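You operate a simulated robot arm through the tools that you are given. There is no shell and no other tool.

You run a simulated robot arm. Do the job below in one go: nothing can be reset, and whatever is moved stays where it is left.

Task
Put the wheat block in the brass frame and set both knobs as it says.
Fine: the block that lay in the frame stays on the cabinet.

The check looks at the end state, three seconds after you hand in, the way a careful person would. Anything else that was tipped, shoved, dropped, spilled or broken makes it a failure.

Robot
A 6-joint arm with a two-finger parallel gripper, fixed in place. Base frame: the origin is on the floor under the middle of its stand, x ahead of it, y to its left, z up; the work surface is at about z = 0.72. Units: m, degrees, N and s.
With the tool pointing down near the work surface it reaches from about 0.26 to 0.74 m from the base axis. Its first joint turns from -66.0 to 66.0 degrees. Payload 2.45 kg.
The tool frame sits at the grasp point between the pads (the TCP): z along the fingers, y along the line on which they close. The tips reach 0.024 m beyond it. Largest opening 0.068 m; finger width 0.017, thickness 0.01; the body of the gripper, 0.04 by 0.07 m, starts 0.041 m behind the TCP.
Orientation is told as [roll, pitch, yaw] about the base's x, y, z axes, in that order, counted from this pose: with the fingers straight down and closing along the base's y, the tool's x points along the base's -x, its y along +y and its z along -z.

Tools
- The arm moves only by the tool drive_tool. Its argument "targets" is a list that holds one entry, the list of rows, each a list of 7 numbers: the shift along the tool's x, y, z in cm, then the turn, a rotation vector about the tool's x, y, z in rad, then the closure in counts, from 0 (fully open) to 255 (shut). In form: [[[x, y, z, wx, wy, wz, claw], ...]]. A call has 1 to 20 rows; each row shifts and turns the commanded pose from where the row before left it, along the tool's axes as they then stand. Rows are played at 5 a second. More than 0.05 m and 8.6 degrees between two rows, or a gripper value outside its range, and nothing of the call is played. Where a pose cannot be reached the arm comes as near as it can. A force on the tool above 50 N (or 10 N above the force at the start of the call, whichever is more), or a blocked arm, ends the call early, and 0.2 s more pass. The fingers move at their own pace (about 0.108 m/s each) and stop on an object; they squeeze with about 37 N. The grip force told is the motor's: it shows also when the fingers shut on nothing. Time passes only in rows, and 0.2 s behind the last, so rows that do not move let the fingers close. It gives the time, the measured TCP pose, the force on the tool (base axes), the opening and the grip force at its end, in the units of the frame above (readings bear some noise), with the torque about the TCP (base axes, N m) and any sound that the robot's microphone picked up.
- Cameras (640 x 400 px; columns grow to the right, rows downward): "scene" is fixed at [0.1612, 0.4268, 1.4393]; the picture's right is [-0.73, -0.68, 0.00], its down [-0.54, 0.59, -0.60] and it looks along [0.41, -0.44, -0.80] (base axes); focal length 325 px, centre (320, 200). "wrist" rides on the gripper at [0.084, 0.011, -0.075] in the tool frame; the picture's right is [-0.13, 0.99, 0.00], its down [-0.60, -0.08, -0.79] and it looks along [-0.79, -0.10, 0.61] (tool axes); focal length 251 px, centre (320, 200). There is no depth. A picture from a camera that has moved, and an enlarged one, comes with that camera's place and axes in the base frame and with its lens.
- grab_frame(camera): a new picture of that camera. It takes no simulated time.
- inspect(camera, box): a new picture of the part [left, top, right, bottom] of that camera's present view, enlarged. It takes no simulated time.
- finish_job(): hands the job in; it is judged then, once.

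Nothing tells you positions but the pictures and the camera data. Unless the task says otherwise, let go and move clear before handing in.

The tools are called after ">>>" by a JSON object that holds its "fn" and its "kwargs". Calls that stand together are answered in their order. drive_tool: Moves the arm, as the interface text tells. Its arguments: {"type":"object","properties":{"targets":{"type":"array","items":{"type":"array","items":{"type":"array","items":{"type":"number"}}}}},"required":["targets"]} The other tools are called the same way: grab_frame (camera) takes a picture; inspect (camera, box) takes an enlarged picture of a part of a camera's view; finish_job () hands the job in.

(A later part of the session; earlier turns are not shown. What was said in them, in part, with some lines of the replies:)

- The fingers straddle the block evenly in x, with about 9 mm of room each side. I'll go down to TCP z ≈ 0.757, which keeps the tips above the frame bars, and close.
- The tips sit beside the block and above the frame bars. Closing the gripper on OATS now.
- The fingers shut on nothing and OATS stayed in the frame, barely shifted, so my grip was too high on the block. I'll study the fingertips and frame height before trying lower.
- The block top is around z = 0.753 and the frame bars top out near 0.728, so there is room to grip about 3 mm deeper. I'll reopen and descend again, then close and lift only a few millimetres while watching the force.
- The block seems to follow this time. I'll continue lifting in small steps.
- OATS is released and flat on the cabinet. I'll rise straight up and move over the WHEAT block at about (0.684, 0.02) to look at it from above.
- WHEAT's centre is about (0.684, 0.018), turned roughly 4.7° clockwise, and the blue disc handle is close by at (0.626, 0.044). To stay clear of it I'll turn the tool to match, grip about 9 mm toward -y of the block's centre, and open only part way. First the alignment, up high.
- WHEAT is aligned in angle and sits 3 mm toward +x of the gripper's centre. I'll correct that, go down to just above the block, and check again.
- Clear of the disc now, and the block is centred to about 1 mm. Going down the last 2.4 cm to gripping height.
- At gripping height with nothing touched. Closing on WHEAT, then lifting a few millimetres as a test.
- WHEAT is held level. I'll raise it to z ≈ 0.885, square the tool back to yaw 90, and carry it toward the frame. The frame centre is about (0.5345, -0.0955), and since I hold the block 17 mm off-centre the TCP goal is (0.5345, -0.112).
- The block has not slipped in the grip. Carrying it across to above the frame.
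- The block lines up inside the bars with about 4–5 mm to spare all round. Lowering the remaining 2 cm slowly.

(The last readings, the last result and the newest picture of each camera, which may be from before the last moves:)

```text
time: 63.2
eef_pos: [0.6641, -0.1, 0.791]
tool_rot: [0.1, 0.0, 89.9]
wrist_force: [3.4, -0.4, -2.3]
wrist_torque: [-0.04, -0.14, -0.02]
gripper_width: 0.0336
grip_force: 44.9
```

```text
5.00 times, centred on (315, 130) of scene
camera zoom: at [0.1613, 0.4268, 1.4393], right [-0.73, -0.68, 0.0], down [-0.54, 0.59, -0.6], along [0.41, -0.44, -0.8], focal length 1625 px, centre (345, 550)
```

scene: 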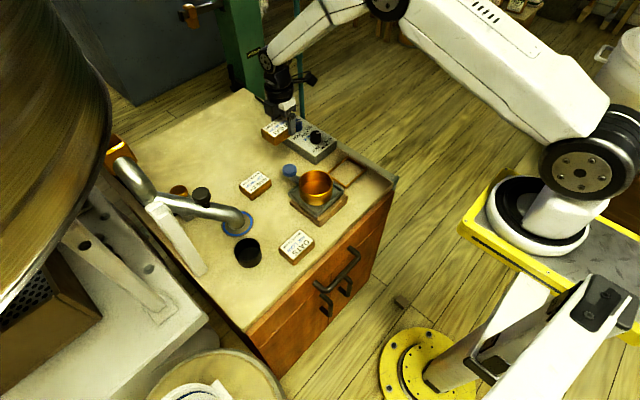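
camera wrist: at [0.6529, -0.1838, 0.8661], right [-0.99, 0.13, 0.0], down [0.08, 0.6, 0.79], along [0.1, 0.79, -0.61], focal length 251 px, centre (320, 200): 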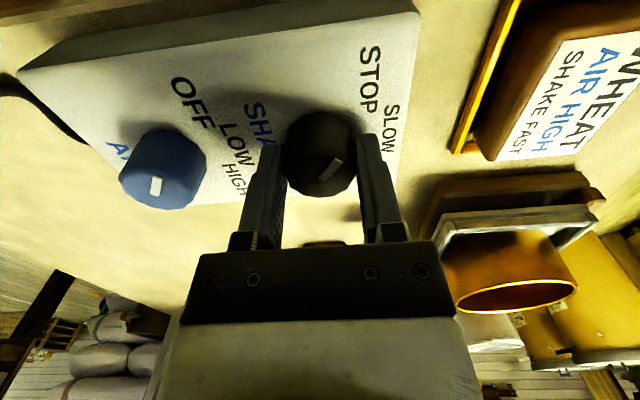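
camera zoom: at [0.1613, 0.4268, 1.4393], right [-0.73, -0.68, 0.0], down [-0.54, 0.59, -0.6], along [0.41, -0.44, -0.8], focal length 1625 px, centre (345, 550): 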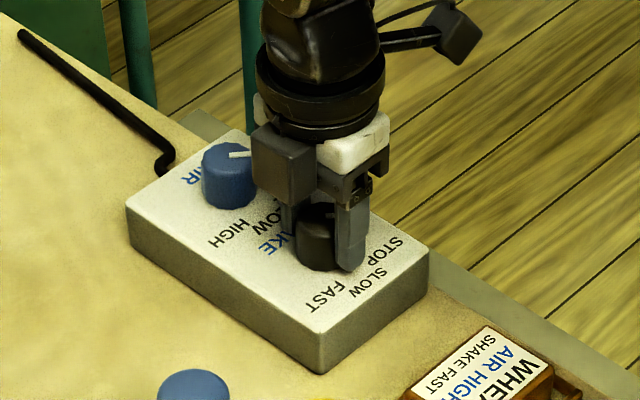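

The knob is gripped (0.0336 m) with little side force, and the box has not moved. I'll turn it a little clockwise from above (+ about tool z) and check that it follows.

>>> {"fn": "drive_tool", "kwargs": {"targets": [[[0, 0, 0, 0, 0, 0.1, 255], [0, 0, 0, 0, 0, 0.1, 255], [0, 0, 0, 0, 0, 0.1, 255], [0, 0, 0, 0, 0, 0, 255]]]}}

>>> {"fn": "grab_frame", "kwargs": {"camera": "wrist"}}

>>> {"fn": "inspect", "kwargs": {"camera": "scene", "box": [280, 90, 350, 170]}}

```text
time: 64.2
eef_pos: [0.6648, -0.0994, 0.7913]
tool_rot: [0.0, -0.1, 72.6]
wrist_force: [3.5, 0.7, 1.7]
wrist_torque: [-0.12, 0.14, 0.0]
gripper_width: 0.0332
grip_force: 44.8
```

```text
taken
camera wrist: at [0.6285, -0.1767, 0.866], right [-0.91, 0.42, 0.0], down [0.25, 0.55, 0.79], along [0.33, 0.72, -0.61], focal length 251 px, centre (320, 200)
```

wrist: 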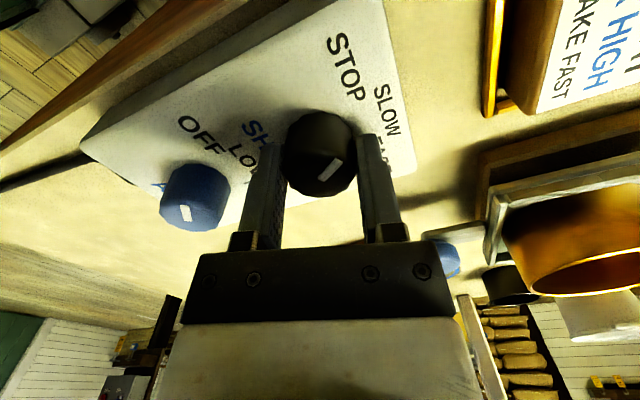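

```text
5.00 times, centred on (315, 130) of scene
camera zoom: at [0.1612, 0.4268, 1.4393], right [-0.73, -0.68, 0.0], down [-0.54, 0.59, -0.6], along [0.41, -0.44, -0.8], focal length 1625 px, centre (345, 550)
```

zoom: 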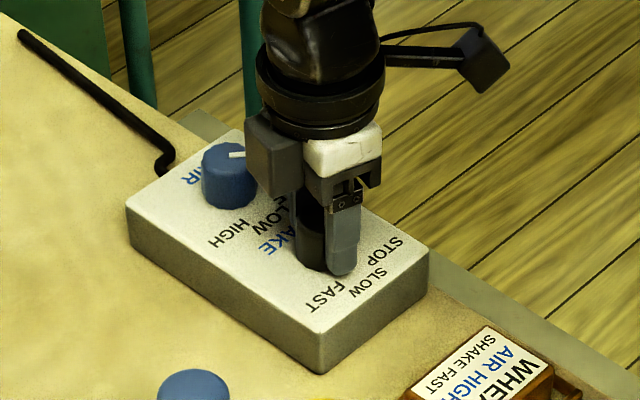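

The knob follows the tool and the box stays still. Turning on toward FAST, about 97° in total.

>>> {"fn": "drive_tool", "kwargs": {"targets": [[[0, 0, 0, 0, 0, 0.12, 255], [0, 0, 0, 0, 0, 0.12, 255], [0, 0, 0, 0, 0, 0.12, 255], [0, 0, 0, 0, 0, 0.12, 255], [0, 0, 0, 0, 0, 0.12, 255], [0, 0, 0, 0, 0, 0.12, 255], [0, 0, 0, 0, 0, 0.12, 255], [0, 0, 0, 0, 0, 0.12, 255], [0, 0, 0, 0, 0, 0.12, 255], [0, 0, 0, 0, 0, 0.12, 255], [0, 0, 0, 0, 0, 0.12, 255], [0, 0, 0, 0, 0, 0.07, 255], [0, 0, 0, 0, 0, 0, 255]]]}}

>>> {"fn": "grab_frame", "kwargs": {"camera": "wrist"}}

>>> {"fn": "inspect", "kwargs": {"camera": "scene", "box": [280, 90, 350, 170]}}

```text
time: 67.0
eef_pos: [0.6641, -0.1006, 0.7916]
tool_rot: [-0.1, -0.2, -7.0]
wrist_force: [11.7, -4.1, 9.2]
wrist_torque: [-0.1, -0.25, -0.01]
gripper_width: 0.0331
grip_force: 44.6
```

```text
taken
camera wrist: at [0.5822, -0.0794, 0.8659], right [0.25, 0.97, 0.0], down [0.59, -0.15, 0.79], along [0.77, -0.2, -0.61], focal length 251 px, centre (320, 200)
```

wrist: 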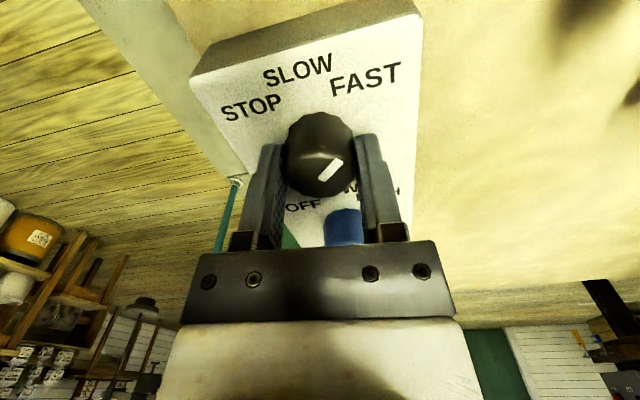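

```text
5.00 times, centred on (315, 130) of scene
camera zoom: at [0.1612, 0.4267, 1.4394], right [-0.73, -0.68, 0.0], down [-0.54, 0.59, -0.6], along [0.41, -0.44, -0.8], focal length 1625 px, centre (345, 550)
```

zoom: 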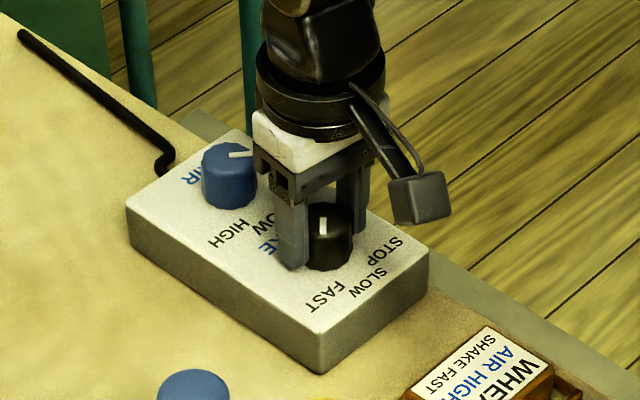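

The pointer has come round toward FAST and the box is where it was. I'll release and rise a little to read the pointer.

>>> {"fn": "drive_tool", "kwargs": {"targets": [[[0, 0, 0, 0, 0, 0, 140], [0, 0, 0, 0, 0, 0, 80], [0, 0, 0, 0, 0, 0, 0], [0, 0, 0, 0, 0, 0, 0], [0, 0, -1, 0, 0, 0, 0], [0, 0, -1.5, 0, 0, 0, 0], [0, 0, -2, 0, 0, 0, 0], [0, 0, -2, 0, 0, 0, 0], [0, 0, -2, 0, 0, 0, 0], [0, 0, 0, 0, 0, 0, 0]]]}}

>>> {"fn": "grab_frame", "kwargs": {"camera": "wrist"}}

>>> {"fn": "inspect", "kwargs": {"camera": "wrist", "box": [220, 0, 420, 140]}}

>>> {"fn": "inspect", "kwargs": {"camera": "scene", "box": [280, 90, 350, 170]}}

```text
time: 69.2
eef_pos: [0.6631, -0.0988, 0.8752]
tool_rot: [0.1, 0.0, -6.9]
wrist_force: [0.3, -0.5, -0.3]
wrist_torque: [0.04, -0.02, -0.02]
gripper_width: 0.068
grip_force: 0.1
```

```text
taken
camera wrist: at [0.5803, -0.0784, 0.9501], right [0.25, 0.97, 0.0], down [0.59, -0.15, 0.79], along [0.77, -0.2, -0.61], focal length 251 px, centre (320, 200)
```

wrist: 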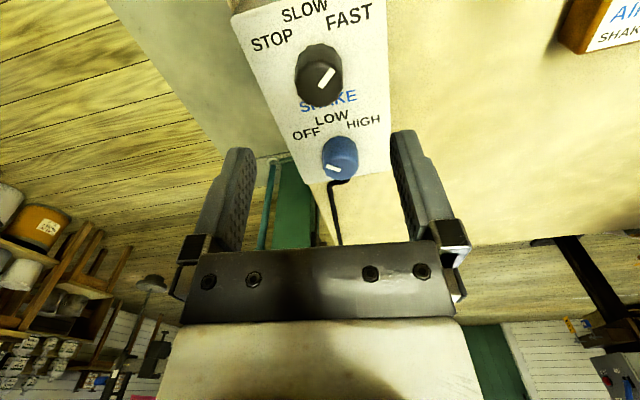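

```text
2.86 times, centred on (320, 70) of wrist
camera zoom: at [0.5803, -0.0784, 0.9501], right [0.25, 0.97, 0.0], down [0.59, -0.15, 0.79], along [0.77, -0.2, -0.61], focal length 718 px, centre (320, 571)
```

zoom: 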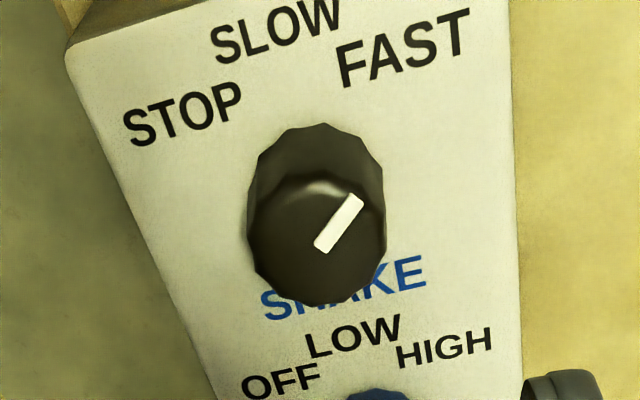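

```text
5.00 times, centred on (315, 130) of scene
camera zoom: at [0.1612, 0.4268, 1.4393], right [-0.73, -0.68, 0.0], down [-0.54, 0.59, -0.6], along [0.41, -0.44, -0.8], focal length 1625 px, centre (345, 550)
```

zoom: 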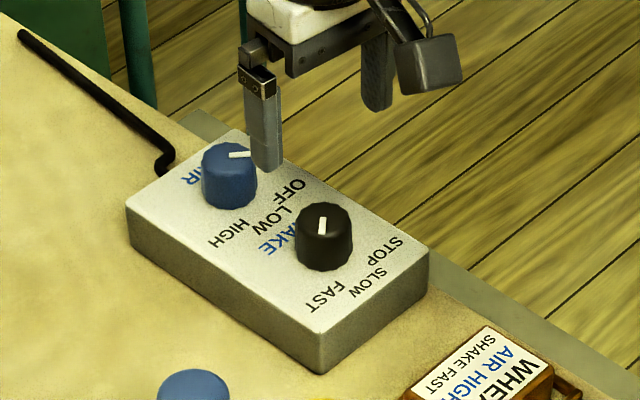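

SHAKE's pointer now sits at about +50° toward FAST, the mirror of its starting STOP angle, and the box has not moved. Next is the blue AIR knob near (0.740, -0.100): I'll turn the tool back to yaw 90 up here and then move out over it to test the reach.

>>> {"fn": "drive_tool", "kwargs": {"targets": [[[0, 0, 0, 0, 0, -0.1411, 0], [0, 0, 0, 0, 0, -0.1411, 0], [0, 0, 0, 0, 0, -0.1411, 0], [0, 0, 0, 0, 0, -0.1411, 0], [0, 0, 0, 0, 0, -0.1411, 0], [0, 0, 0, 0, 0, -0.1411, 0], [0, 0, 0, 0, 0, -0.1411, 0], [0, 0, 0, 0, 0, -0.1411, 0], [0, 0, 0, 0, 0, -0.1411, 0], [0, 0, 0, 0, 0, -0.1411, 0], [0, 0, 0, 0, 0, -0.1411, 0], [0, 0, 0, 0, 0, -0.1411, 0], [0, -2, 0, 0, 0, 0, 0], [0, -2.5, 0, 0, 0, 0, 0], [0, -2, 0, 0, 0, 0, 0], [0, -1.2, 0, 0, 0, 0, 0], [0, 0, 0, 0, 0, 0, 0], [0, 0, 0, 0, 0, 0, 0]]]}}

>>> {"fn": "grab_frame", "kwargs": {"camera": "wrist"}}

>>> {"fn": "inspect", "kwargs": {"camera": "wrist", "box": [220, 0, 440, 140]}}

>>> {"fn": "inspect", "kwargs": {"camera": "scene", "box": [250, 70, 360, 180]}}

```text
time: 73.0
eef_pos: [0.7424, -0.0982, 0.8758]
tool_rot: [0.0, 0.0, 90.2]
wrist_force: [0.4, 0.5, -0.3]
wrist_torque: [-0.02, 0.03, 0.03]
gripper_width: 0.0678
grip_force: 0.0
```

```text
taken
camera wrist: at [0.7297, -0.1833, 0.951], right [-0.99, 0.13, 0.0], down [0.08, 0.6, 0.79], along [0.1, 0.79, -0.61], focal length 251 px, centre (320, 200)
```

wrist: 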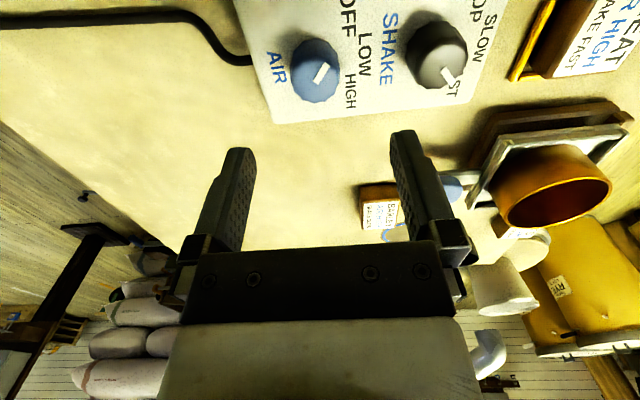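

```text
2.86 times, centred on (330, 70) of wrist
camera zoom: at [0.7297, -0.1833, 0.951], right [-0.99, 0.13, 0.0], down [0.08, 0.6, 0.79], along [0.1, 0.79, -0.61], focal length 718 px, centre (291, 571)
```

zoom: 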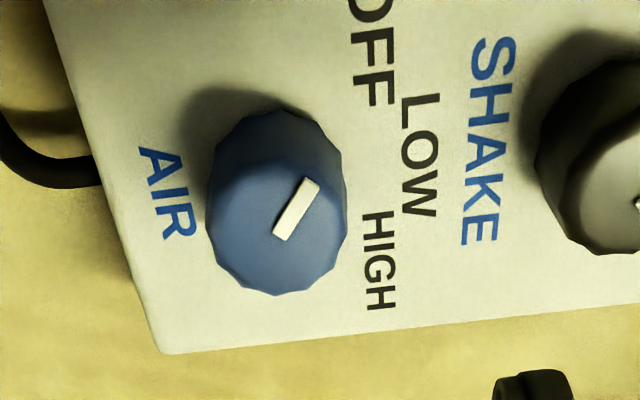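

```text
3.64 times, centred on (305, 125) of scene
camera zoom: at [0.1612, 0.4268, 1.4393], right [-0.73, -0.68, 0.0], down [-0.54, 0.59, -0.6], along [0.41, -0.44, -0.8], focal length 1182 px, centre (374, 473)
```

zoom: 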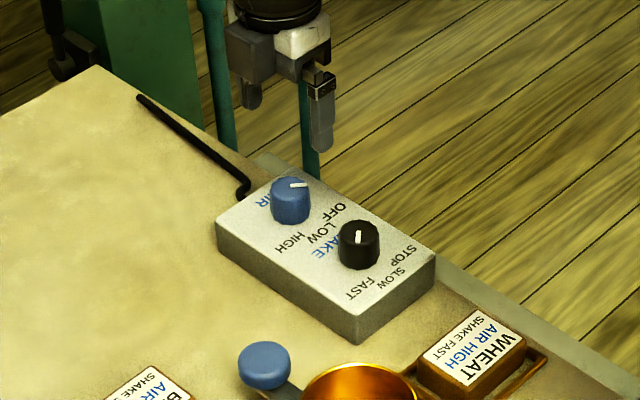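

The arm reaches out here fine. The blue knob is at about (0.744, -0.100), pointer at OFF, with HIGH the mirror image. I'll centre and come lower.

>>> {"fn": "drive_tool", "kwargs": {"targets": [[[0.07, -0.34, 0, 0, 0, 0, 0], [0, 0, 1.5, 0, 0, 0, 0], [0, 0, 1.7, 0, 0, 0, 0], [0, 0, 1.2, 0, 0, 0, 0], [0, 0, 0, 0, 0, 0, 0], [0, 0, 0, 0, 0, 0, 0]]]}}

>>> {"fn": "grab_frame", "kwargs": {"camera": "wrist"}}

>>> {"fn": "inspect", "kwargs": {"camera": "wrist", "box": [250, 40, 390, 170]}}

>>> {"fn": "inspect", "kwargs": {"camera": "scene", "box": [250, 70, 360, 180]}}

```text
time: 74.4
eef_pos: [0.7437, -0.0998, 0.8307]
tool_rot: [-0.1, 0.0, 90.1]
wrist_force: [0.7, 0.0, -0.1]
wrist_torque: [0.01, -0.02, 0.01]
gripper_width: 0.0679
grip_force: 0.0
```

```text
taken
camera wrist: at [0.7329, -0.1844, 0.9067], right [-0.99, 0.13, 0.0], down [0.08, 0.6, 0.79], along [0.1, 0.79, -0.61], focal length 251 px, centre (320, 200)
```

wrist: 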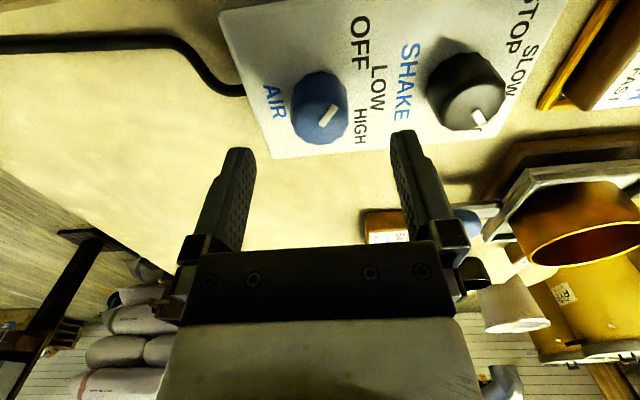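

```text
3.08 times, centred on (320, 105) of wrist
camera zoom: at [0.7329, -0.1844, 0.9067], right [-0.99, 0.13, 0.0], down [0.08, 0.6, 0.79], along [0.1, 0.79, -0.61], focal length 774 px, centre (320, 492)
```

zoom: 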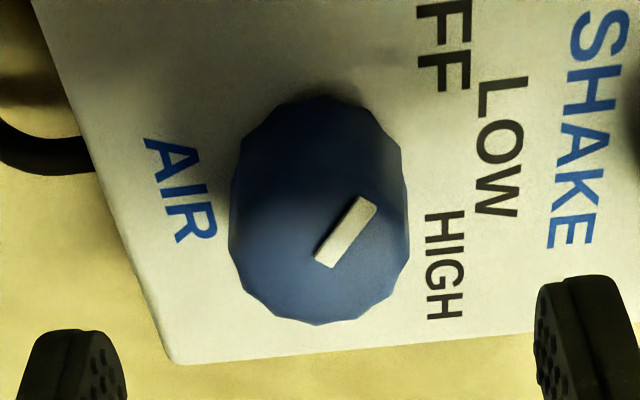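

```text
3.64 times, centred on (305, 125) of scene
camera zoom: at [0.1612, 0.4268, 1.4393], right [-0.73, -0.68, 0.0], down [-0.54, 0.59, -0.6], along [0.41, -0.44, -0.8], focal length 1182 px, centre (374, 473)
```

zoom: 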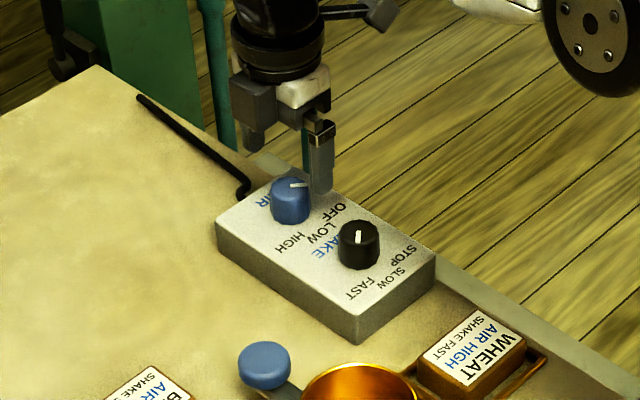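

Nearly centred on the blue knob, about 0.7 mm to correct. Descending to the same gripping height as before.

>>> {"fn": "drive_tool", "kwargs": {"targets": [[[-0.04, -0.07, 1.4, 0, 0, 0, 0], [0, 0, 1.4, 0, 0, 0, 0], [0, 0, 0.8, 0, 0, 0, 0], [0, 0, 0.5, 0, 0, 0, 0], [0, 0, 0, 0, 0, 0, 0], [0, 0, 0, 0, 0, 0, 0]]]}}

>>> {"fn": "grab_frame", "kwargs": {"camera": "wrist"}}

>>> {"fn": "inspect", "kwargs": {"camera": "scene", "box": [270, 80, 340, 160]}}

```text
time: 75.8
eef_pos: [0.7365, -0.0981, 0.7919]
tool_rot: [0.0, 0.1, 90.1]
wrist_force: [-0.4, -0.6, -1.2]
wrist_torque: [0.0, -0.05, 0.01]
gripper_width: 0.0678
grip_force: 0.0
out of reach, approached as far as the arm can: row 2
```

```text
taken
camera wrist: at [0.7254, -0.1827, 0.867], right [-0.99, 0.13, 0.0], down [0.08, 0.6, 0.79], along [0.1, 0.79, -0.61], focal length 251 px, centre (320, 200)
```

wrist: 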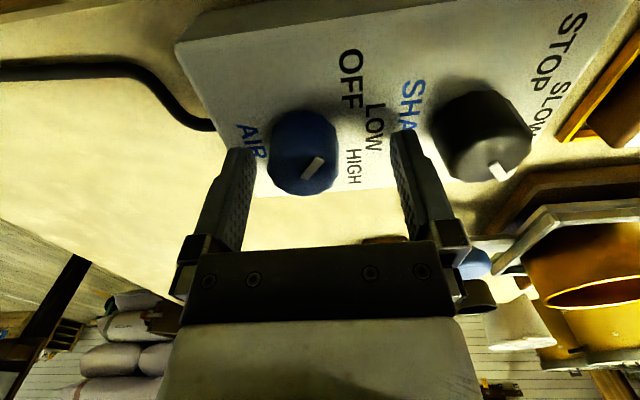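

```text
5.00 times, centred on (305, 120) of scene
camera zoom: at [0.1612, 0.4268, 1.4393], right [-0.73, -0.68, 0.0], down [-0.54, 0.59, -0.6], along [0.41, -0.44, -0.8], focal length 1625 px, centre (395, 600)
```

zoom: 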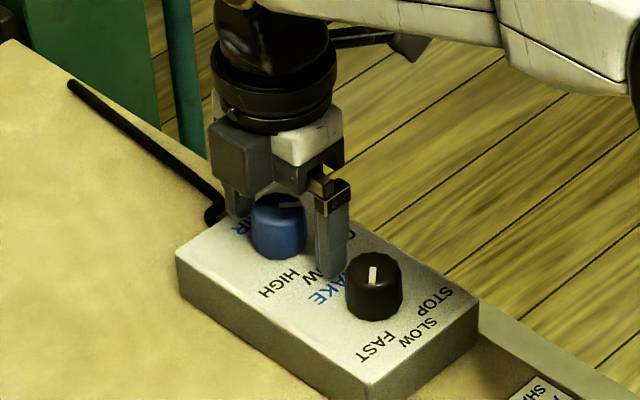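

The arm runs out of reach about 8 mm short at this height with the tool vertical, and nothing was touched. I'll rise, then lean the tool outward by a few degrees to gain the reach.

>>> {"fn": "drive_tool", "kwargs": {"targets": [[[0, 0, -1, 0, 0, 0, 0], [0, 0, -1.5, 0, 0, 0, 0], [0, 0, -1.6, 0, 0, 0, 0], [0, 0, 0, 0, 0, 0, 0], [0, 0, 0, 0, 0, 0, 0]]]}}

```text
time: 77.0
eef_pos: [0.74, -0.0973, 0.8312]
tool_rot: [0.0, 0.0, 90.2]
wrist_force: [-1.0, -0.5, -0.5]
wrist_torque: [0.02, 0.01, 0.02]
gripper_width: 0.068
grip_force: 0.0
```

>>> {"fn": "drive_tool", "kwargs": {"targets": [[[0, 0, 0, 0.026, 0, 0, 0], [0, 0, 0, 0.026, 0, 0, 0], [0, 0, 0, 0, 0, 0, 0], [0, 0, 0, 0, 0, 0, 0]]]}}

>>> {"fn": "grab_frame", "kwargs": {"camera": "wrist"}}

>>> {"fn": "inspect", "kwargs": {"camera": "wrist", "box": [250, 40, 390, 170]}}

```text
time: 78.0
eef_pos: [0.7383, -0.0979, 0.8322]
tool_rot: [-3.0, 0.0, 90.1]
wrist_force: [0.0, 0.2, 0.3]
wrist_torque: [0.03, 0.01, 0.04]
gripper_width: 0.0682
grip_force: 0.1
```

```text
taken
camera wrist: at [0.7244, -0.1827, 0.9071], right [-0.99, 0.13, -0.05], down [0.04, 0.6, 0.8], along [0.13, 0.79, -0.6], focal length 251 px, centre (320, 200)
```

wrist: 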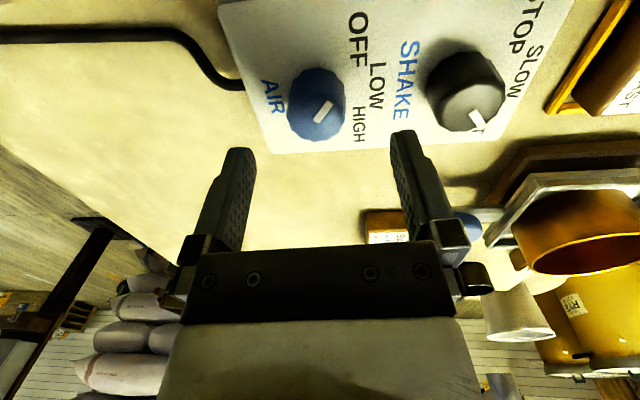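

```text
3.08 times, centred on (320, 105) of wrist
camera zoom: at [0.7244, -0.1827, 0.9071], right [-0.99, 0.13, -0.05], down [0.04, 0.6, 0.8], along [0.13, 0.79, -0.6], focal length 774 px, centre (320, 492)
```

zoom: 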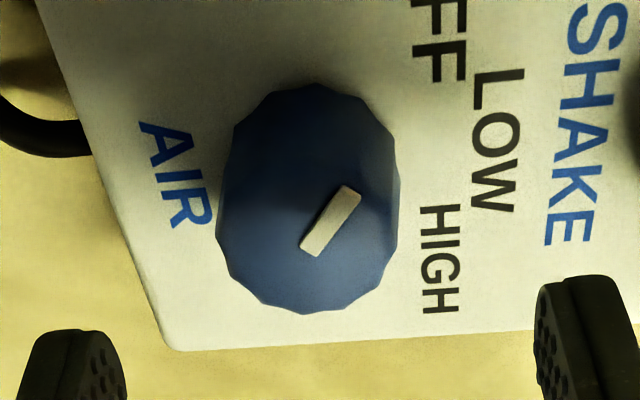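

The lean worked (fingers now point 3° outward). The knob axis is at about (0.744, -0.1005). I'll go down along the leaned axis to TCP z ≈ 0.796.

>>> {"fn": "drive_tool", "kwargs": {"targets": [[[0.16, -0.18, 1.0, 0, 0, 0, 0], [0, 0, 1.2, 0, 0, 0, 0], [0, 0, 0.9, 0, 0, 0, 0], [0, 0, 0.6, 0, 0, 0, 0], [0, 0, 0, 0, 0, 0, 0], [0, 0, 0, 0, 0, 0, 0]]]}}

>>> {"fn": "grab_frame", "kwargs": {"camera": "wrist"}}

>>> {"fn": "inspect", "kwargs": {"camera": "wrist", "box": [240, 80, 400, 220]}}

>>> {"fn": "inspect", "kwargs": {"camera": "scene", "box": [270, 80, 340, 160]}}

```text
time: 79.4
eef_pos: [0.7417, -0.1005, 0.7948]
tool_rot: [-3.1, -0.1, 90.1]
wrist_force: [-0.5, 0.1, -0.7]
wrist_torque: [0.01, 0.0, -0.01]
gripper_width: 0.0682
grip_force: 0.1
```

```text
taken
camera wrist: at [0.7271, -0.185, 0.8709], right [-0.99, 0.13, -0.05], down [0.04, 0.6, 0.8], along [0.13, 0.79, -0.6], focal length 251 px, centre (320, 200)
```

wrist: 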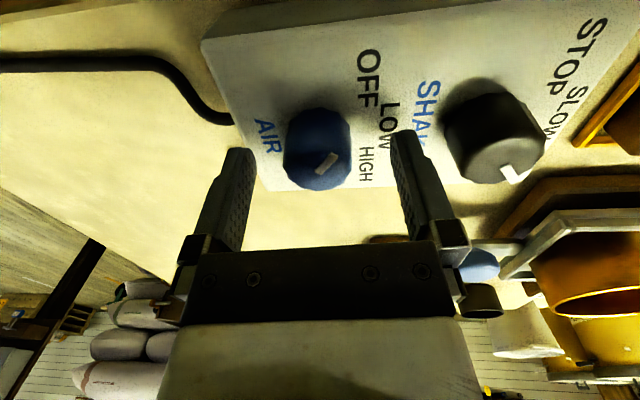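

```text
2.86 times, centred on (320, 150) of wrist
camera zoom: at [0.7271, -0.185, 0.8709], right [-0.99, 0.13, -0.05], down [0.04, 0.6, 0.8], along [0.13, 0.79, -0.6], focal length 718 px, centre (320, 343)
```

zoom: 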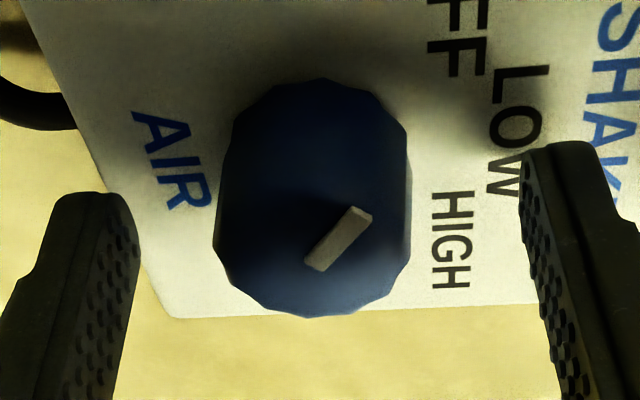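

```text
5.00 times, centred on (305, 120) of scene
camera zoom: at [0.1612, 0.4268, 1.4393], right [-0.73, -0.68, 0.0], down [-0.54, 0.59, -0.6], along [0.41, -0.44, -0.8], focal length 1625 px, centre (395, 600)
```

zoom: 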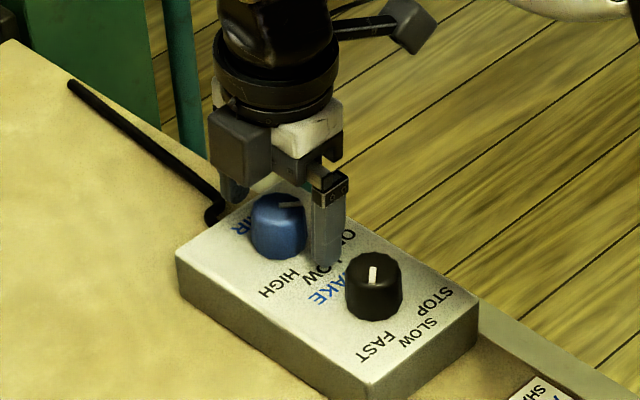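

Within reach now and the knob is nearly centred between the fingers. I'll nudge 0.6 mm outward and close gently.

>>> {"fn": "drive_tool", "kwargs": {"targets": [[[0, -0.06, 0, 0, 0, 0, 0], [0, 0, 0, 0, 0, 0, 60], [0, 0, 0, 0, 0, 0, 110], [0, 0, 0, 0, 0, 0, 135], [0, 0, 0, 0, 0, 0, 160], [0, 0, 0, 0, 0, 0, 255], [0, 0, 0, 0, 0, 0, 255]]]}}

>>> {"fn": "grab_frame", "kwargs": {"camera": "wrist"}}

>>> {"fn": "inspect", "kwargs": {"camera": "scene", "box": [270, 80, 340, 160]}}

```text
time: 81.0
eef_pos: [0.7428, -0.0999, 0.7961]
tool_rot: [-3.0, 0.0, 90.0]
wrist_force: [-3.3, -0.3, 0.9]
wrist_torque: [0.01, 0.15, -0.02]
gripper_width: 0.0327
grip_force: 44.8
```

```text
taken
camera wrist: at [0.7279, -0.1848, 0.8707], right [-0.99, 0.13, -0.05], down [0.04, 0.6, 0.8], along [0.13, 0.79, -0.6], focal length 251 px, centre (320, 200)
```

wrist: 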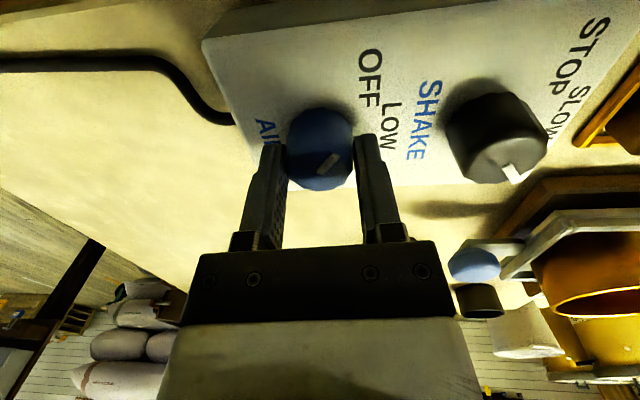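

```text
5.00 times, centred on (305, 120) of scene
camera zoom: at [0.1611, 0.4268, 1.4393], right [-0.73, -0.68, 0.0], down [-0.54, 0.59, -0.6], along [0.41, -0.44, -0.8], focal length 1625 px, centre (395, 600)
```

zoom: 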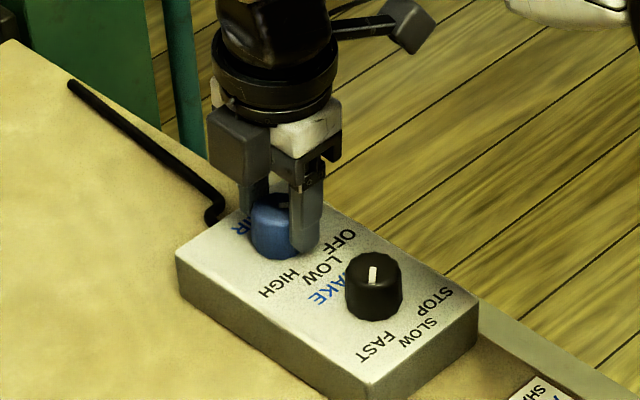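

Gripped, with a small side force and the box still. Turning the first 17° and checking.

>>> {"fn": "drive_tool", "kwargs": {"targets": [[[0, 0, 0, 0, 0, 0.1, 255], [0, 0, 0, 0, 0, 0.1, 255], [0, 0, 0, 0, 0, 0.1, 255], [0, 0, 0, 0, 0, 0, 255]]]}}

>>> {"fn": "grab_frame", "kwargs": {"camera": "wrist"}}

>>> {"fn": "inspect", "kwargs": {"camera": "scene", "box": [270, 80, 340, 160]}}

```text
time: 82.0
eef_pos: [0.7422, -0.1016, 0.796]
tool_rot: [-2.8, -0.9, 72.8]
wrist_force: [-8.8, 3.4, 6.1]
wrist_torque: [-0.78, 0.48, -0.03]
gripper_width: 0.0324
grip_force: 44.5
```

```text
taken
camera wrist: at [0.7033, -0.1778, 0.8694], right [-0.91, 0.42, -0.05], down [0.21, 0.55, 0.81], along [0.36, 0.72, -0.59], focal length 251 px, centre (320, 200)
```

wrist: 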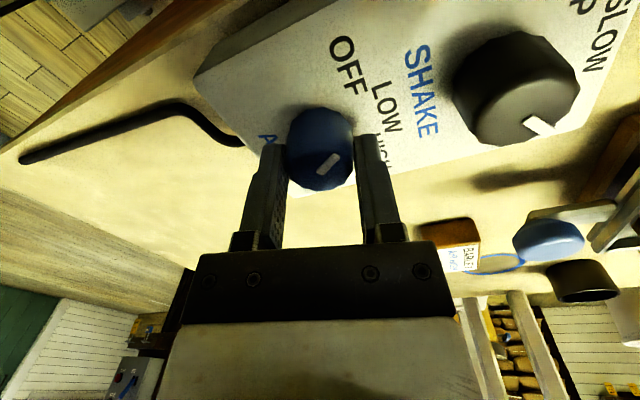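

```text
5.00 times, centred on (305, 120) of scene
camera zoom: at [0.1608, 0.4269, 1.4393], right [-0.73, -0.68, 0.0], down [-0.54, 0.59, -0.6], along [0.41, -0.44, -0.8], focal length 1625 px, centre (395, 600)
```

zoom: 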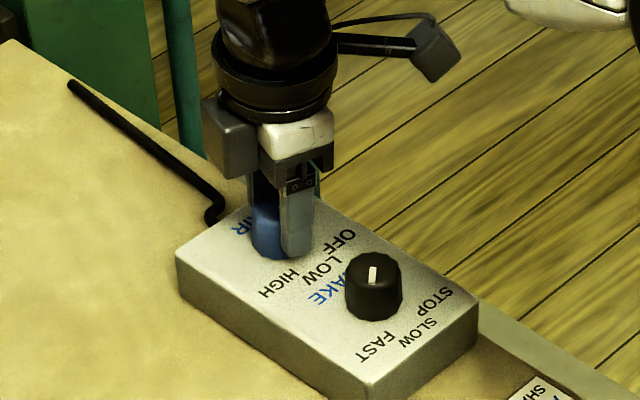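

It follows, but leaning adds some twist stress, so I'll do the rest in short bites: let go, re-grip, turn about 20°, repeat.

>>> {"fn": "drive_tool", "kwargs": {"targets": [[[0, 0, 0, 0, 0, 0, 150], [0, 0, 0, 0, 0, 0, 80], [0, 0, 0, 0, 0, 0, 80], [0, 0, 0, 0, 0, 0, 130], [0, 0, 0, 0, 0, 0, 255], [0, 0, 0, 0, 0, 0, 255], [0, 0, 0, 0, 0, 0.1, 255], [0, 0, 0, 0, 0, 0.125, 255], [0, 0, 0, 0, 0, 0.125, 255], [0, 0, 0, 0, 0, 0, 255]]]}}

>>> {"fn": "grab_frame", "kwargs": {"camera": "wrist"}}

>>> {"fn": "inspect", "kwargs": {"camera": "scene", "box": [270, 80, 340, 160]}}

```text
time: 84.2
eef_pos: [0.743, -0.0998, 0.7949]
tool_rot: [-2.1, -1.8, 52.8]
wrist_force: [-14.6, 6.1, 8.9]
wrist_torque: [-0.58, 0.92, 0.02]
gripper_width: 0.0323
grip_force: 44.8
```

```text
taken
camera wrist: at [0.6791, -0.1612, 0.868], right [-0.71, 0.7, -0.03], down [0.39, 0.43, 0.81], along [0.59, 0.56, -0.58], focal length 251 px, centre (320, 200)
```

wrist: 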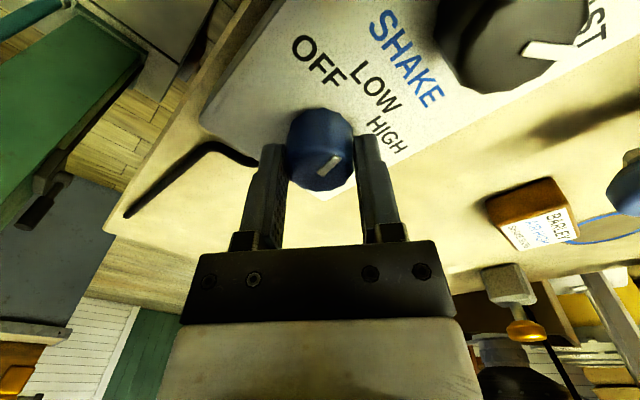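

```text
5.00 times, centred on (305, 120) of scene
camera zoom: at [0.1606, 0.427, 1.4393], right [-0.73, -0.68, 0.0], down [-0.54, 0.59, -0.6], along [0.41, -0.44, -0.8], focal length 1625 px, centre (395, 600)
```

zoom: 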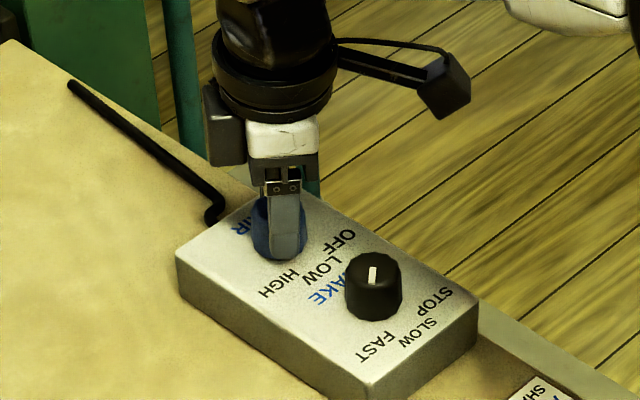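

>>> {"fn": "drive_tool", "kwargs": {"targets": [[[0, 0, 0, 0, 0, 0, 150], [0, 0, 0, 0, 0, 0, 80], [0.02, 0.09, 0, 0, 0, 0, 80], [0, 0, 0, 0, 0, 0, 130], [0, 0, 0, 0, 0, 0, 255], [0, 0, 0, 0, 0, 0, 255]]]}}

>>> {"fn": "drive_tool", "kwargs": {"targets": [[[0, 0, 0, 0, 0, 0.1, 255], [0, 0, 0, 0, 0, 0.125, 255], [0, 0, 0, 0, 0, 0.125, 255], [0, 0, 0, 0, 0, 0, 255]]]}}

>>> {"fn": "grab_frame", "kwargs": {"camera": "wrist"}}

>>> {"fn": "inspect", "kwargs": {"camera": "scene", "box": [270, 80, 340, 160]}}

```text
time: 85.6
eef_pos: [0.742, -0.0997, 0.7952]
tool_rot: [-2.3, -1.8, 52.9]
wrist_force: [-2.4, 2.1, 2.8]
wrist_torque: [0.16, -0.01, 0.0]
gripper_width: 0.0323
grip_force: 44.7
```

```text
time: 86.6
eef_pos: [0.7425, -0.0991, 0.795]
tool_rot: [-1.7, -2.5, 32.7]
wrist_force: [1.0, -0.2, 3.9]
wrist_torque: [-0.59, 0.7, -0.02]
gripper_width: 0.0319
grip_force: 44.8
```

```text
taken
camera wrist: at [0.6618, -0.1367, 0.8675], right [-0.43, 0.9, -0.02], down [0.51, 0.26, 0.82], along [0.75, 0.34, -0.57], focal length 251 px, centre (320, 200)
```

wrist: 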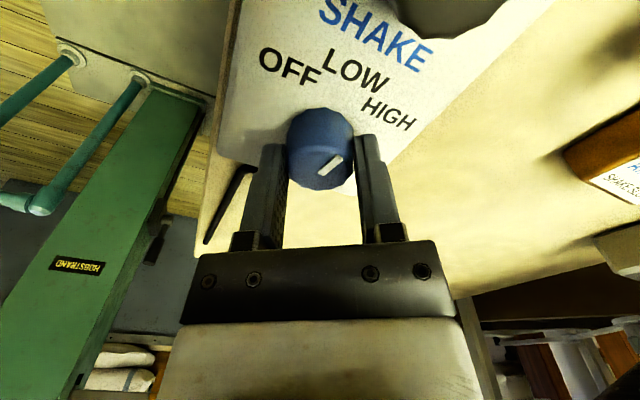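

```text
5.00 times, centred on (305, 120) of scene
camera zoom: at [0.1611, 0.4268, 1.4393], right [-0.73, -0.68, 0.0], down [-0.54, 0.59, -0.6], along [0.41, -0.44, -0.8], focal length 1625 px, centre (395, 600)
```

zoom: 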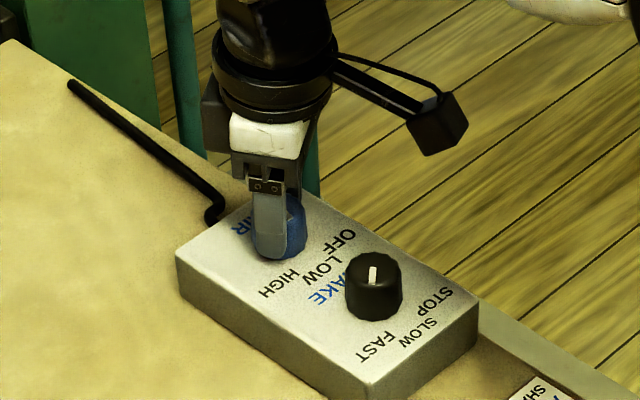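

Forces are low and the knob follows. Next bite.

>>> {"fn": "drive_tool", "kwargs": {"targets": [[[0, 0, 0, 0, 0, 0, 150], [0, 0, 0, 0, 0, 0, 80], [0, 0, 0, 0, 0, 0, 80], [0, 0, 0, 0, 0, 0, 130], [0, 0, 0, 0, 0, 0, 255], [0, 0, 0, 0, 0, 0, 255], [0, 0, 0, 0, 0, 0.1, 255], [0, 0, 0, 0, 0, 0.125, 255], [0, 0, 0, 0, 0, 0.125, 255], [0, 0, 0, 0, 0, 0, 255]]]}}

>>> {"fn": "grab_frame", "kwargs": {"camera": "wrist"}}

>>> {"fn": "inspect", "kwargs": {"camera": "scene", "box": [270, 80, 340, 160]}}

```text
time: 88.8
eef_pos: [0.7419, -0.0999, 0.7952]
tool_rot: [-0.6, -2.9, 12.6]
wrist_force: [-1.8, -5.0, 0.3]
wrist_torque: [-0.45, 0.89, -0.04]
gripper_width: 0.0324
grip_force: 45.5
```

```text
taken
camera wrist: at [0.6541, -0.1081, 0.8669], right [-0.09, 1.0, 0.0], down [0.57, 0.06, 0.82], along [0.82, 0.07, -0.57], focal length 251 px, centre (320, 200)
```

wrist: 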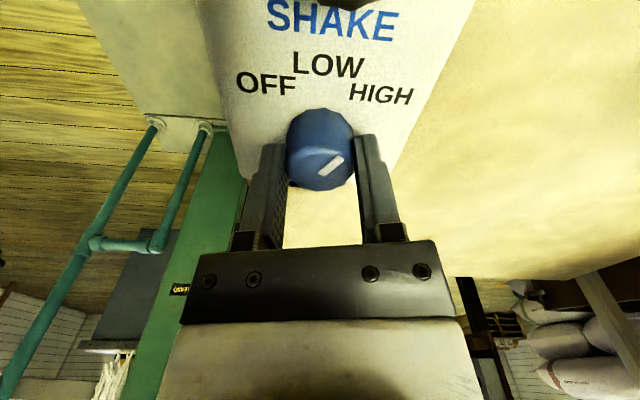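

```text
5.00 times, centred on (305, 120) of scene
camera zoom: at [0.1611, 0.4267, 1.4394], right [-0.73, -0.68, 0.0], down [-0.54, 0.59, -0.6], along [0.41, -0.44, -0.8], focal length 1625 px, centre (395, 600)
```

zoom: 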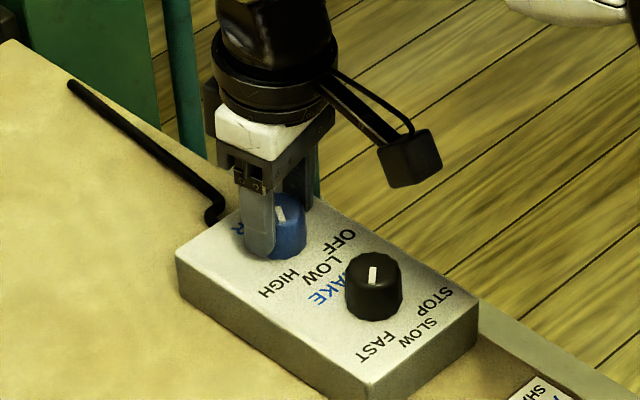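

One more bite of about 20° should bring AIR to HIGH.

>>> {"fn": "drive_tool", "kwargs": {"targets": [[[0, 0, 0, 0, 0, 0, 150], [0, 0, 0, 0, 0, 0, 80], [0, 0, 0, 0, 0, 0, 80], [0, 0, 0, 0, 0, 0, 130], [0, 0, 0, 0, 0, 0, 255], [0, 0, 0, 0, 0, 0, 255], [0, 0, 0, 0, 0, 0.1, 255], [0, 0, 0, 0, 0, 0.12, 255], [0, 0, 0, 0, 0, 0.12, 255], [0, 0, 0, 0, 0, 0, 255]]]}}

>>> {"fn": "inspect", "kwargs": {"camera": "wrist", "box": [220, 0, 420, 200]}}

>>> {"fn": "inspect", "kwargs": {"camera": "scene", "box": [270, 80, 340, 160]}}

```text
time: 91.0
eef_pos: [0.7432, -0.1, 0.7953]
tool_rot: [0.3, -2.9, -6.8]
wrist_force: [2.4, -6.6, 1.8]
wrist_torque: [-0.26, -0.06, 0.73]
gripper_width: 0.0321
grip_force: 45.2
```

```text
2.00 times, centred on (320, 100) of wrist
camera zoom: at [0.6566, -0.0795, 0.8672], right [0.25, 0.97, 0.01], down [0.55, -0.15, 0.82], along [0.8, -0.2, -0.57], focal length 503 px, centre (320, 400)
```

zoom: 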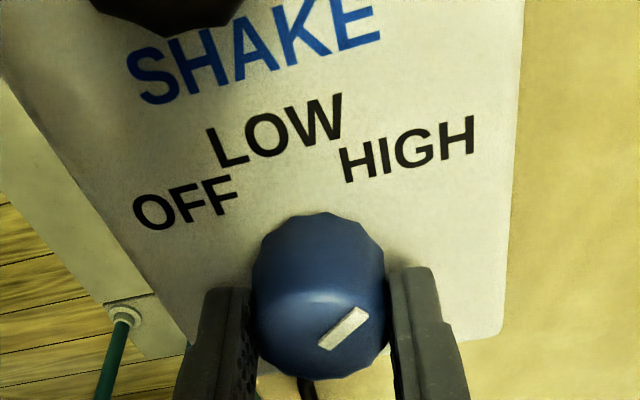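

```text
5.00 times, centred on (305, 120) of scene
camera zoom: at [0.1612, 0.4266, 1.4394], right [-0.73, -0.68, 0.0], down [-0.54, 0.59, -0.6], along [0.41, -0.44, -0.8], focal length 1625 px, centre (395, 600)
```

zoom: 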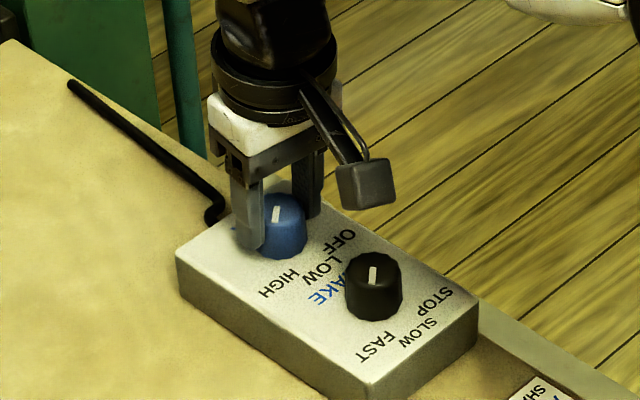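

A twist of 0.73 N·m about the vertical suggests the knob has come to its end stop at HIGH. I'll let go, rise clear and read both pointers.

>>> {"fn": "drive_tool", "kwargs": {"targets": [[[0, 0, 0, 0, 0, 0, 160], [0, 0, 0, 0, 0, 0, 110], [0, 0, 0, 0, 0, 0, 0], [0, 0, 0, 0, 0, 0, 0], [0, 0, -1, 0, 0, 0, 0], [0, 0, -1.5, 0, 0, 0, 0], [0, 0, -2, 0, 0, 0, 0], [0, 0, -2, 0, 0, 0, 0], [0, 0, -2, 0, 0, 0, 0], [0, 0, -2, 0, 0, 0, 0], [0, 0, 0, 0, 0, 0, 0]]]}}

>>> {"fn": "grab_frame", "kwargs": {"camera": "wrist"}}

>>> {"fn": "inspect", "kwargs": {"camera": "wrist", "box": [220, 0, 420, 140]}}

>>> {"fn": "inspect", "kwargs": {"camera": "scene", "box": [270, 80, 350, 170]}}

```text
time: 93.4
eef_pos: [0.7373, -0.1001, 0.9005]
tool_rot: [0.4, -3.0, -6.9]
wrist_force: [-0.5, 0.8, -0.4]
wrist_torque: [-0.04, -0.01, -0.02]
gripper_width: 0.0679
grip_force: 0.1
```

```text
taken
camera wrist: at [0.6513, -0.0796, 0.9722], right [0.24, 0.97, 0.01], down [0.55, -0.15, 0.82], along [0.8, -0.19, -0.57], focal length 251 px, centre (320, 200)
```

wrist: 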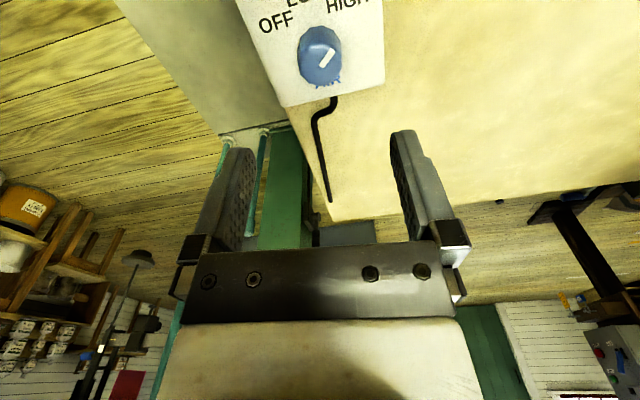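

```text
2.86 times, centred on (320, 70) of wrist
camera zoom: at [0.6513, -0.0796, 0.9722], right [0.24, 0.97, 0.01], down [0.55, -0.15, 0.82], along [0.8, -0.19, -0.57], focal length 718 px, centre (320, 571)
```

zoom: 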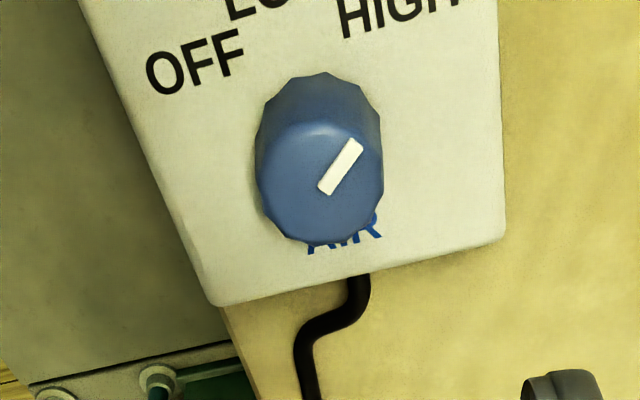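

```text
4.44 times, centred on (310, 125) of scene
camera zoom: at [0.1612, 0.4268, 1.4393], right [-0.73, -0.68, 0.0], down [-0.54, 0.59, -0.6], along [0.41, -0.44, -0.8], focal length 1444 px, centre (364, 533)
```

zoom: 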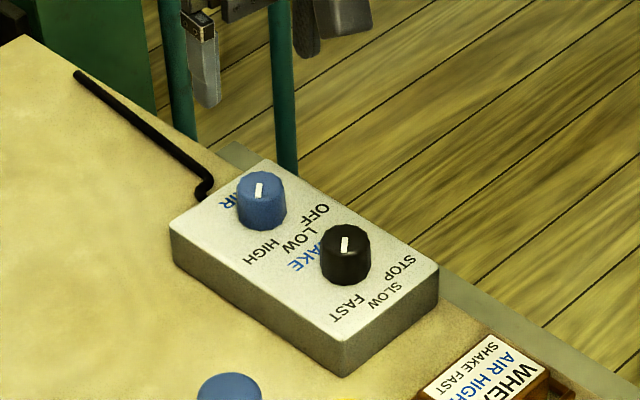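

>>> {"fn": "inspect", "kwargs": {"camera": "scene", "box": [286, 112, 326, 147]}}

>>> {"fn": "grab_frame", "kwargs": {"camera": "scene"}}

```text
11.43 times, centred on (306, 130) of scene
camera zoom: at [0.1612, 0.4268, 1.4393], right [-0.73, -0.68, 0.0], down [-0.54, 0.59, -0.6], along [0.41, -0.44, -0.8], focal length 3714 px, centre (480, 1006)
```

zoom: 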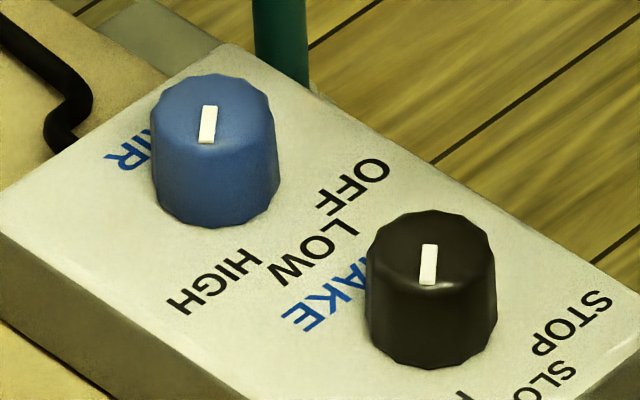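

```text
taken
```

scene: 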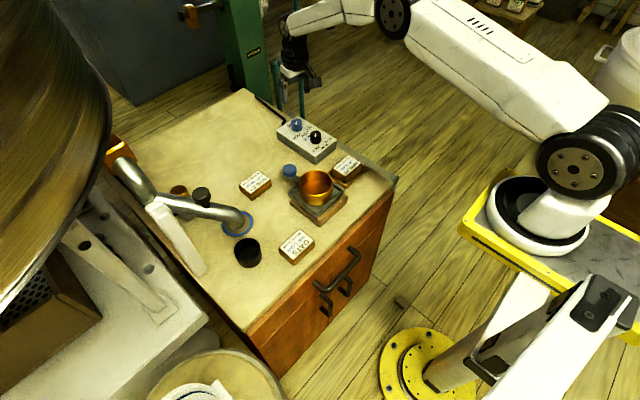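

Both pointers read about +49° in the scene view, squarely at FAST and HIGH, and the box hasn't shifted. I'll rise and pull the arm back clear, then do a final check of everything.

>>> {"fn": "drive_tool", "kwargs": {"targets": [[[0, 0, -2, 0, 0, 0, 0], [0, 0, -3, 0, 0, 0, 0], [0, 0, -3, 0, 0, 0, 0], [0, 0, -3, 0, 0, 0, 0], [0, 0, -2, 0, 0, 0, 0], [2, 0, 0, 0, 0, 0, 0], [3.5, 0, 0, 0, 0, 0, 0], [3.5, 0, 0, 0, 0, 0, 0], [3.5, 0, 0, 0, 0, 0, 0], [3.5, 0, 0, 0, 0, 0, 0], [3.5, 0, 0, 0, 0, 0, 0], [3.5, 0, 0, 0, 0, 0, 0], [3, 0, 0, 0, 0, 0, 0], [1.5, 0, 0, 0, 0, 0, 0], [0, 0, 0, 0, 0, 0, 0], [0, 0, 0, 0, 0, 0, 0]]]}}

>>> {"fn": "grab_frame", "kwargs": {"camera": "wrist"}}

>>> {"fn": "grab_frame", "kwargs": {"camera": "scene"}}

>>> {"fn": "inspect", "kwargs": {"camera": "scene", "box": [230, 100, 390, 270]}}

```text
time: 96.8
eef_pos: [0.457, -0.0689, 1.0156]
tool_rot: [0.4, -3.0, -6.8]
wrist_force: [-0.8, -0.1, 1.0]
wrist_torque: [0.02, 0.01, 0.02]
gripper_width: 0.0679
grip_force: 0.0
```

```text
taken
camera wrist: at [0.3711, -0.0473, 1.0876], right [0.24, 0.97, 0.01], down [0.55, -0.15, 0.82], along [0.8, -0.19, -0.57], focal length 251 px, centre (320, 200)
```

wrist: 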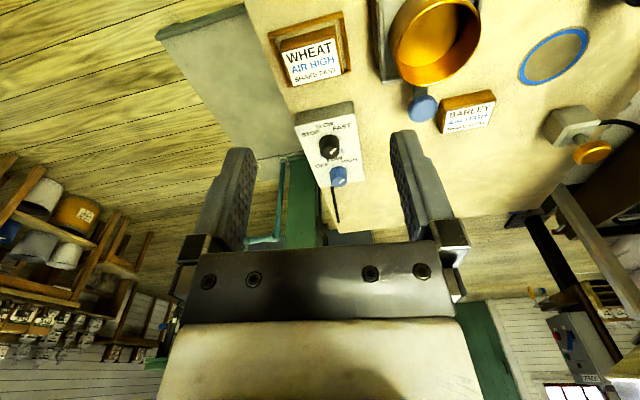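

```text
taken
```

scene: 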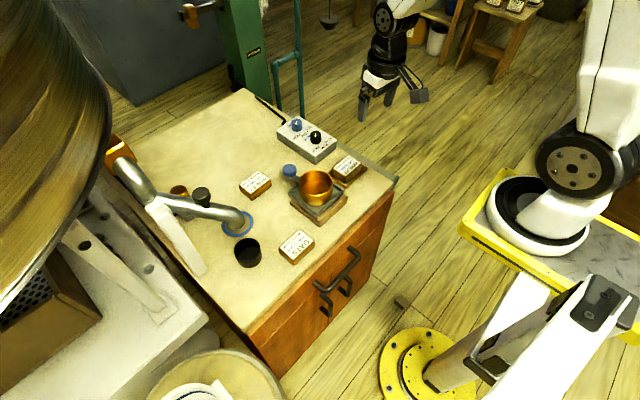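

```text
2.35 times, centred on (310, 185) of scene
camera zoom: at [0.1612, 0.4268, 1.4393], right [-0.73, -0.68, 0.0], down [-0.54, 0.59, -0.6], along [0.41, -0.44, -0.8], focal length 765 px, centre (344, 235)
```

zoom: 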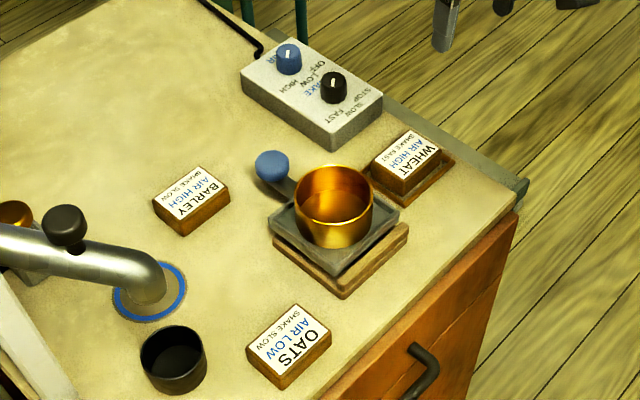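

>>> {"fn": "inspect", "kwargs": {"camera": "wrist", "box": [260, 90, 380, 200]}}

>>> {"fn": "inspect", "kwargs": {"camera": "wrist", "box": [260, 0, 360, 95]}}

```text
3.64 times, centred on (320, 145) of wrist
camera zoom: at [0.3711, -0.0473, 1.0876], right [0.24, 0.97, 0.01], down [0.55, -0.15, 0.82], along [0.8, -0.19, -0.57], focal length 914 px, centre (320, 400)
```

zoom: 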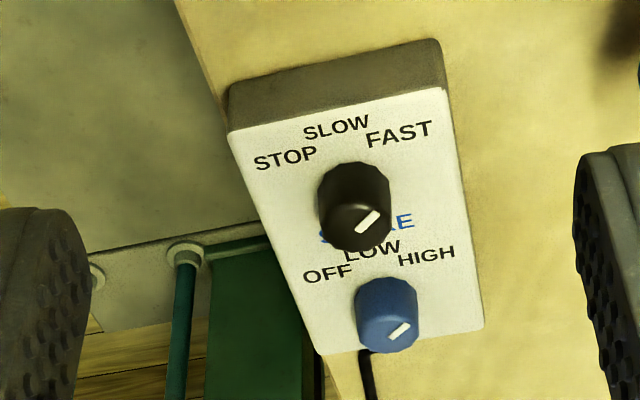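

```text
4.21 times, centred on (310, 48) of wrist
camera zoom: at [0.3711, -0.0473, 1.0876], right [0.24, 0.97, 0.01], down [0.55, -0.15, 0.82], along [0.8, -0.19, -0.57], focal length 1059 px, centre (362, 842)
```

zoom: 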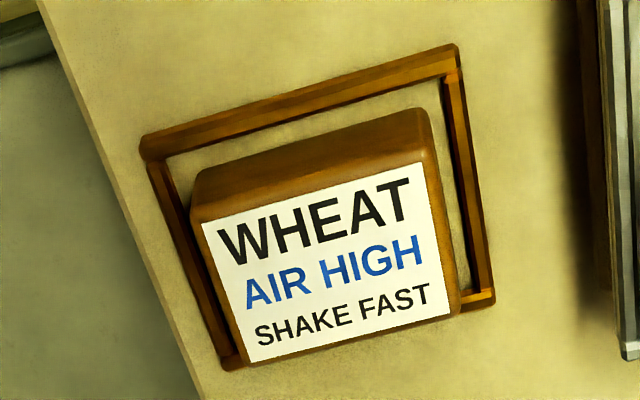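

WHEAT lies flat inside the frame, SHAKE points to FAST and AIR to HIGH. OATS rests on the cabinet; BARLEY, the cup, the pot and the box are where they were, and the arm is clear with the gripper open. Handing in.

>>> {"fn": "finish_job", "kwargs": {}}

```text
The job is handed in.
```

The wheat block is in the brass frame, and both knobs are set as its label says: AIR to HIGH and SHAKE to FAST. I've handed the job in, but no verdict came back.

- **Blocks:** WHEAT sits flat inside the frame bars. OATS, which lay there before, is on open cabinet surface at about (0.46, 0.185). My first grip on OATS slipped when I lifted. It stayed in the frame, and I took it out on the second try with a deeper grip.
- **Knobs:** Both pointers read about 49° toward FAST and HIGH, mirroring where they started at STOP and OFF. The blue AIR knob was just out of reach with the tool vertical, so I leaned the gripper 3° outward and turned it in short steps. It seemed to reach its end stop.
- **Everything else:** In the last pictures the frame, control box, BARLEY, cup and pot looked unmoved. The arm is clear with the gripper open.
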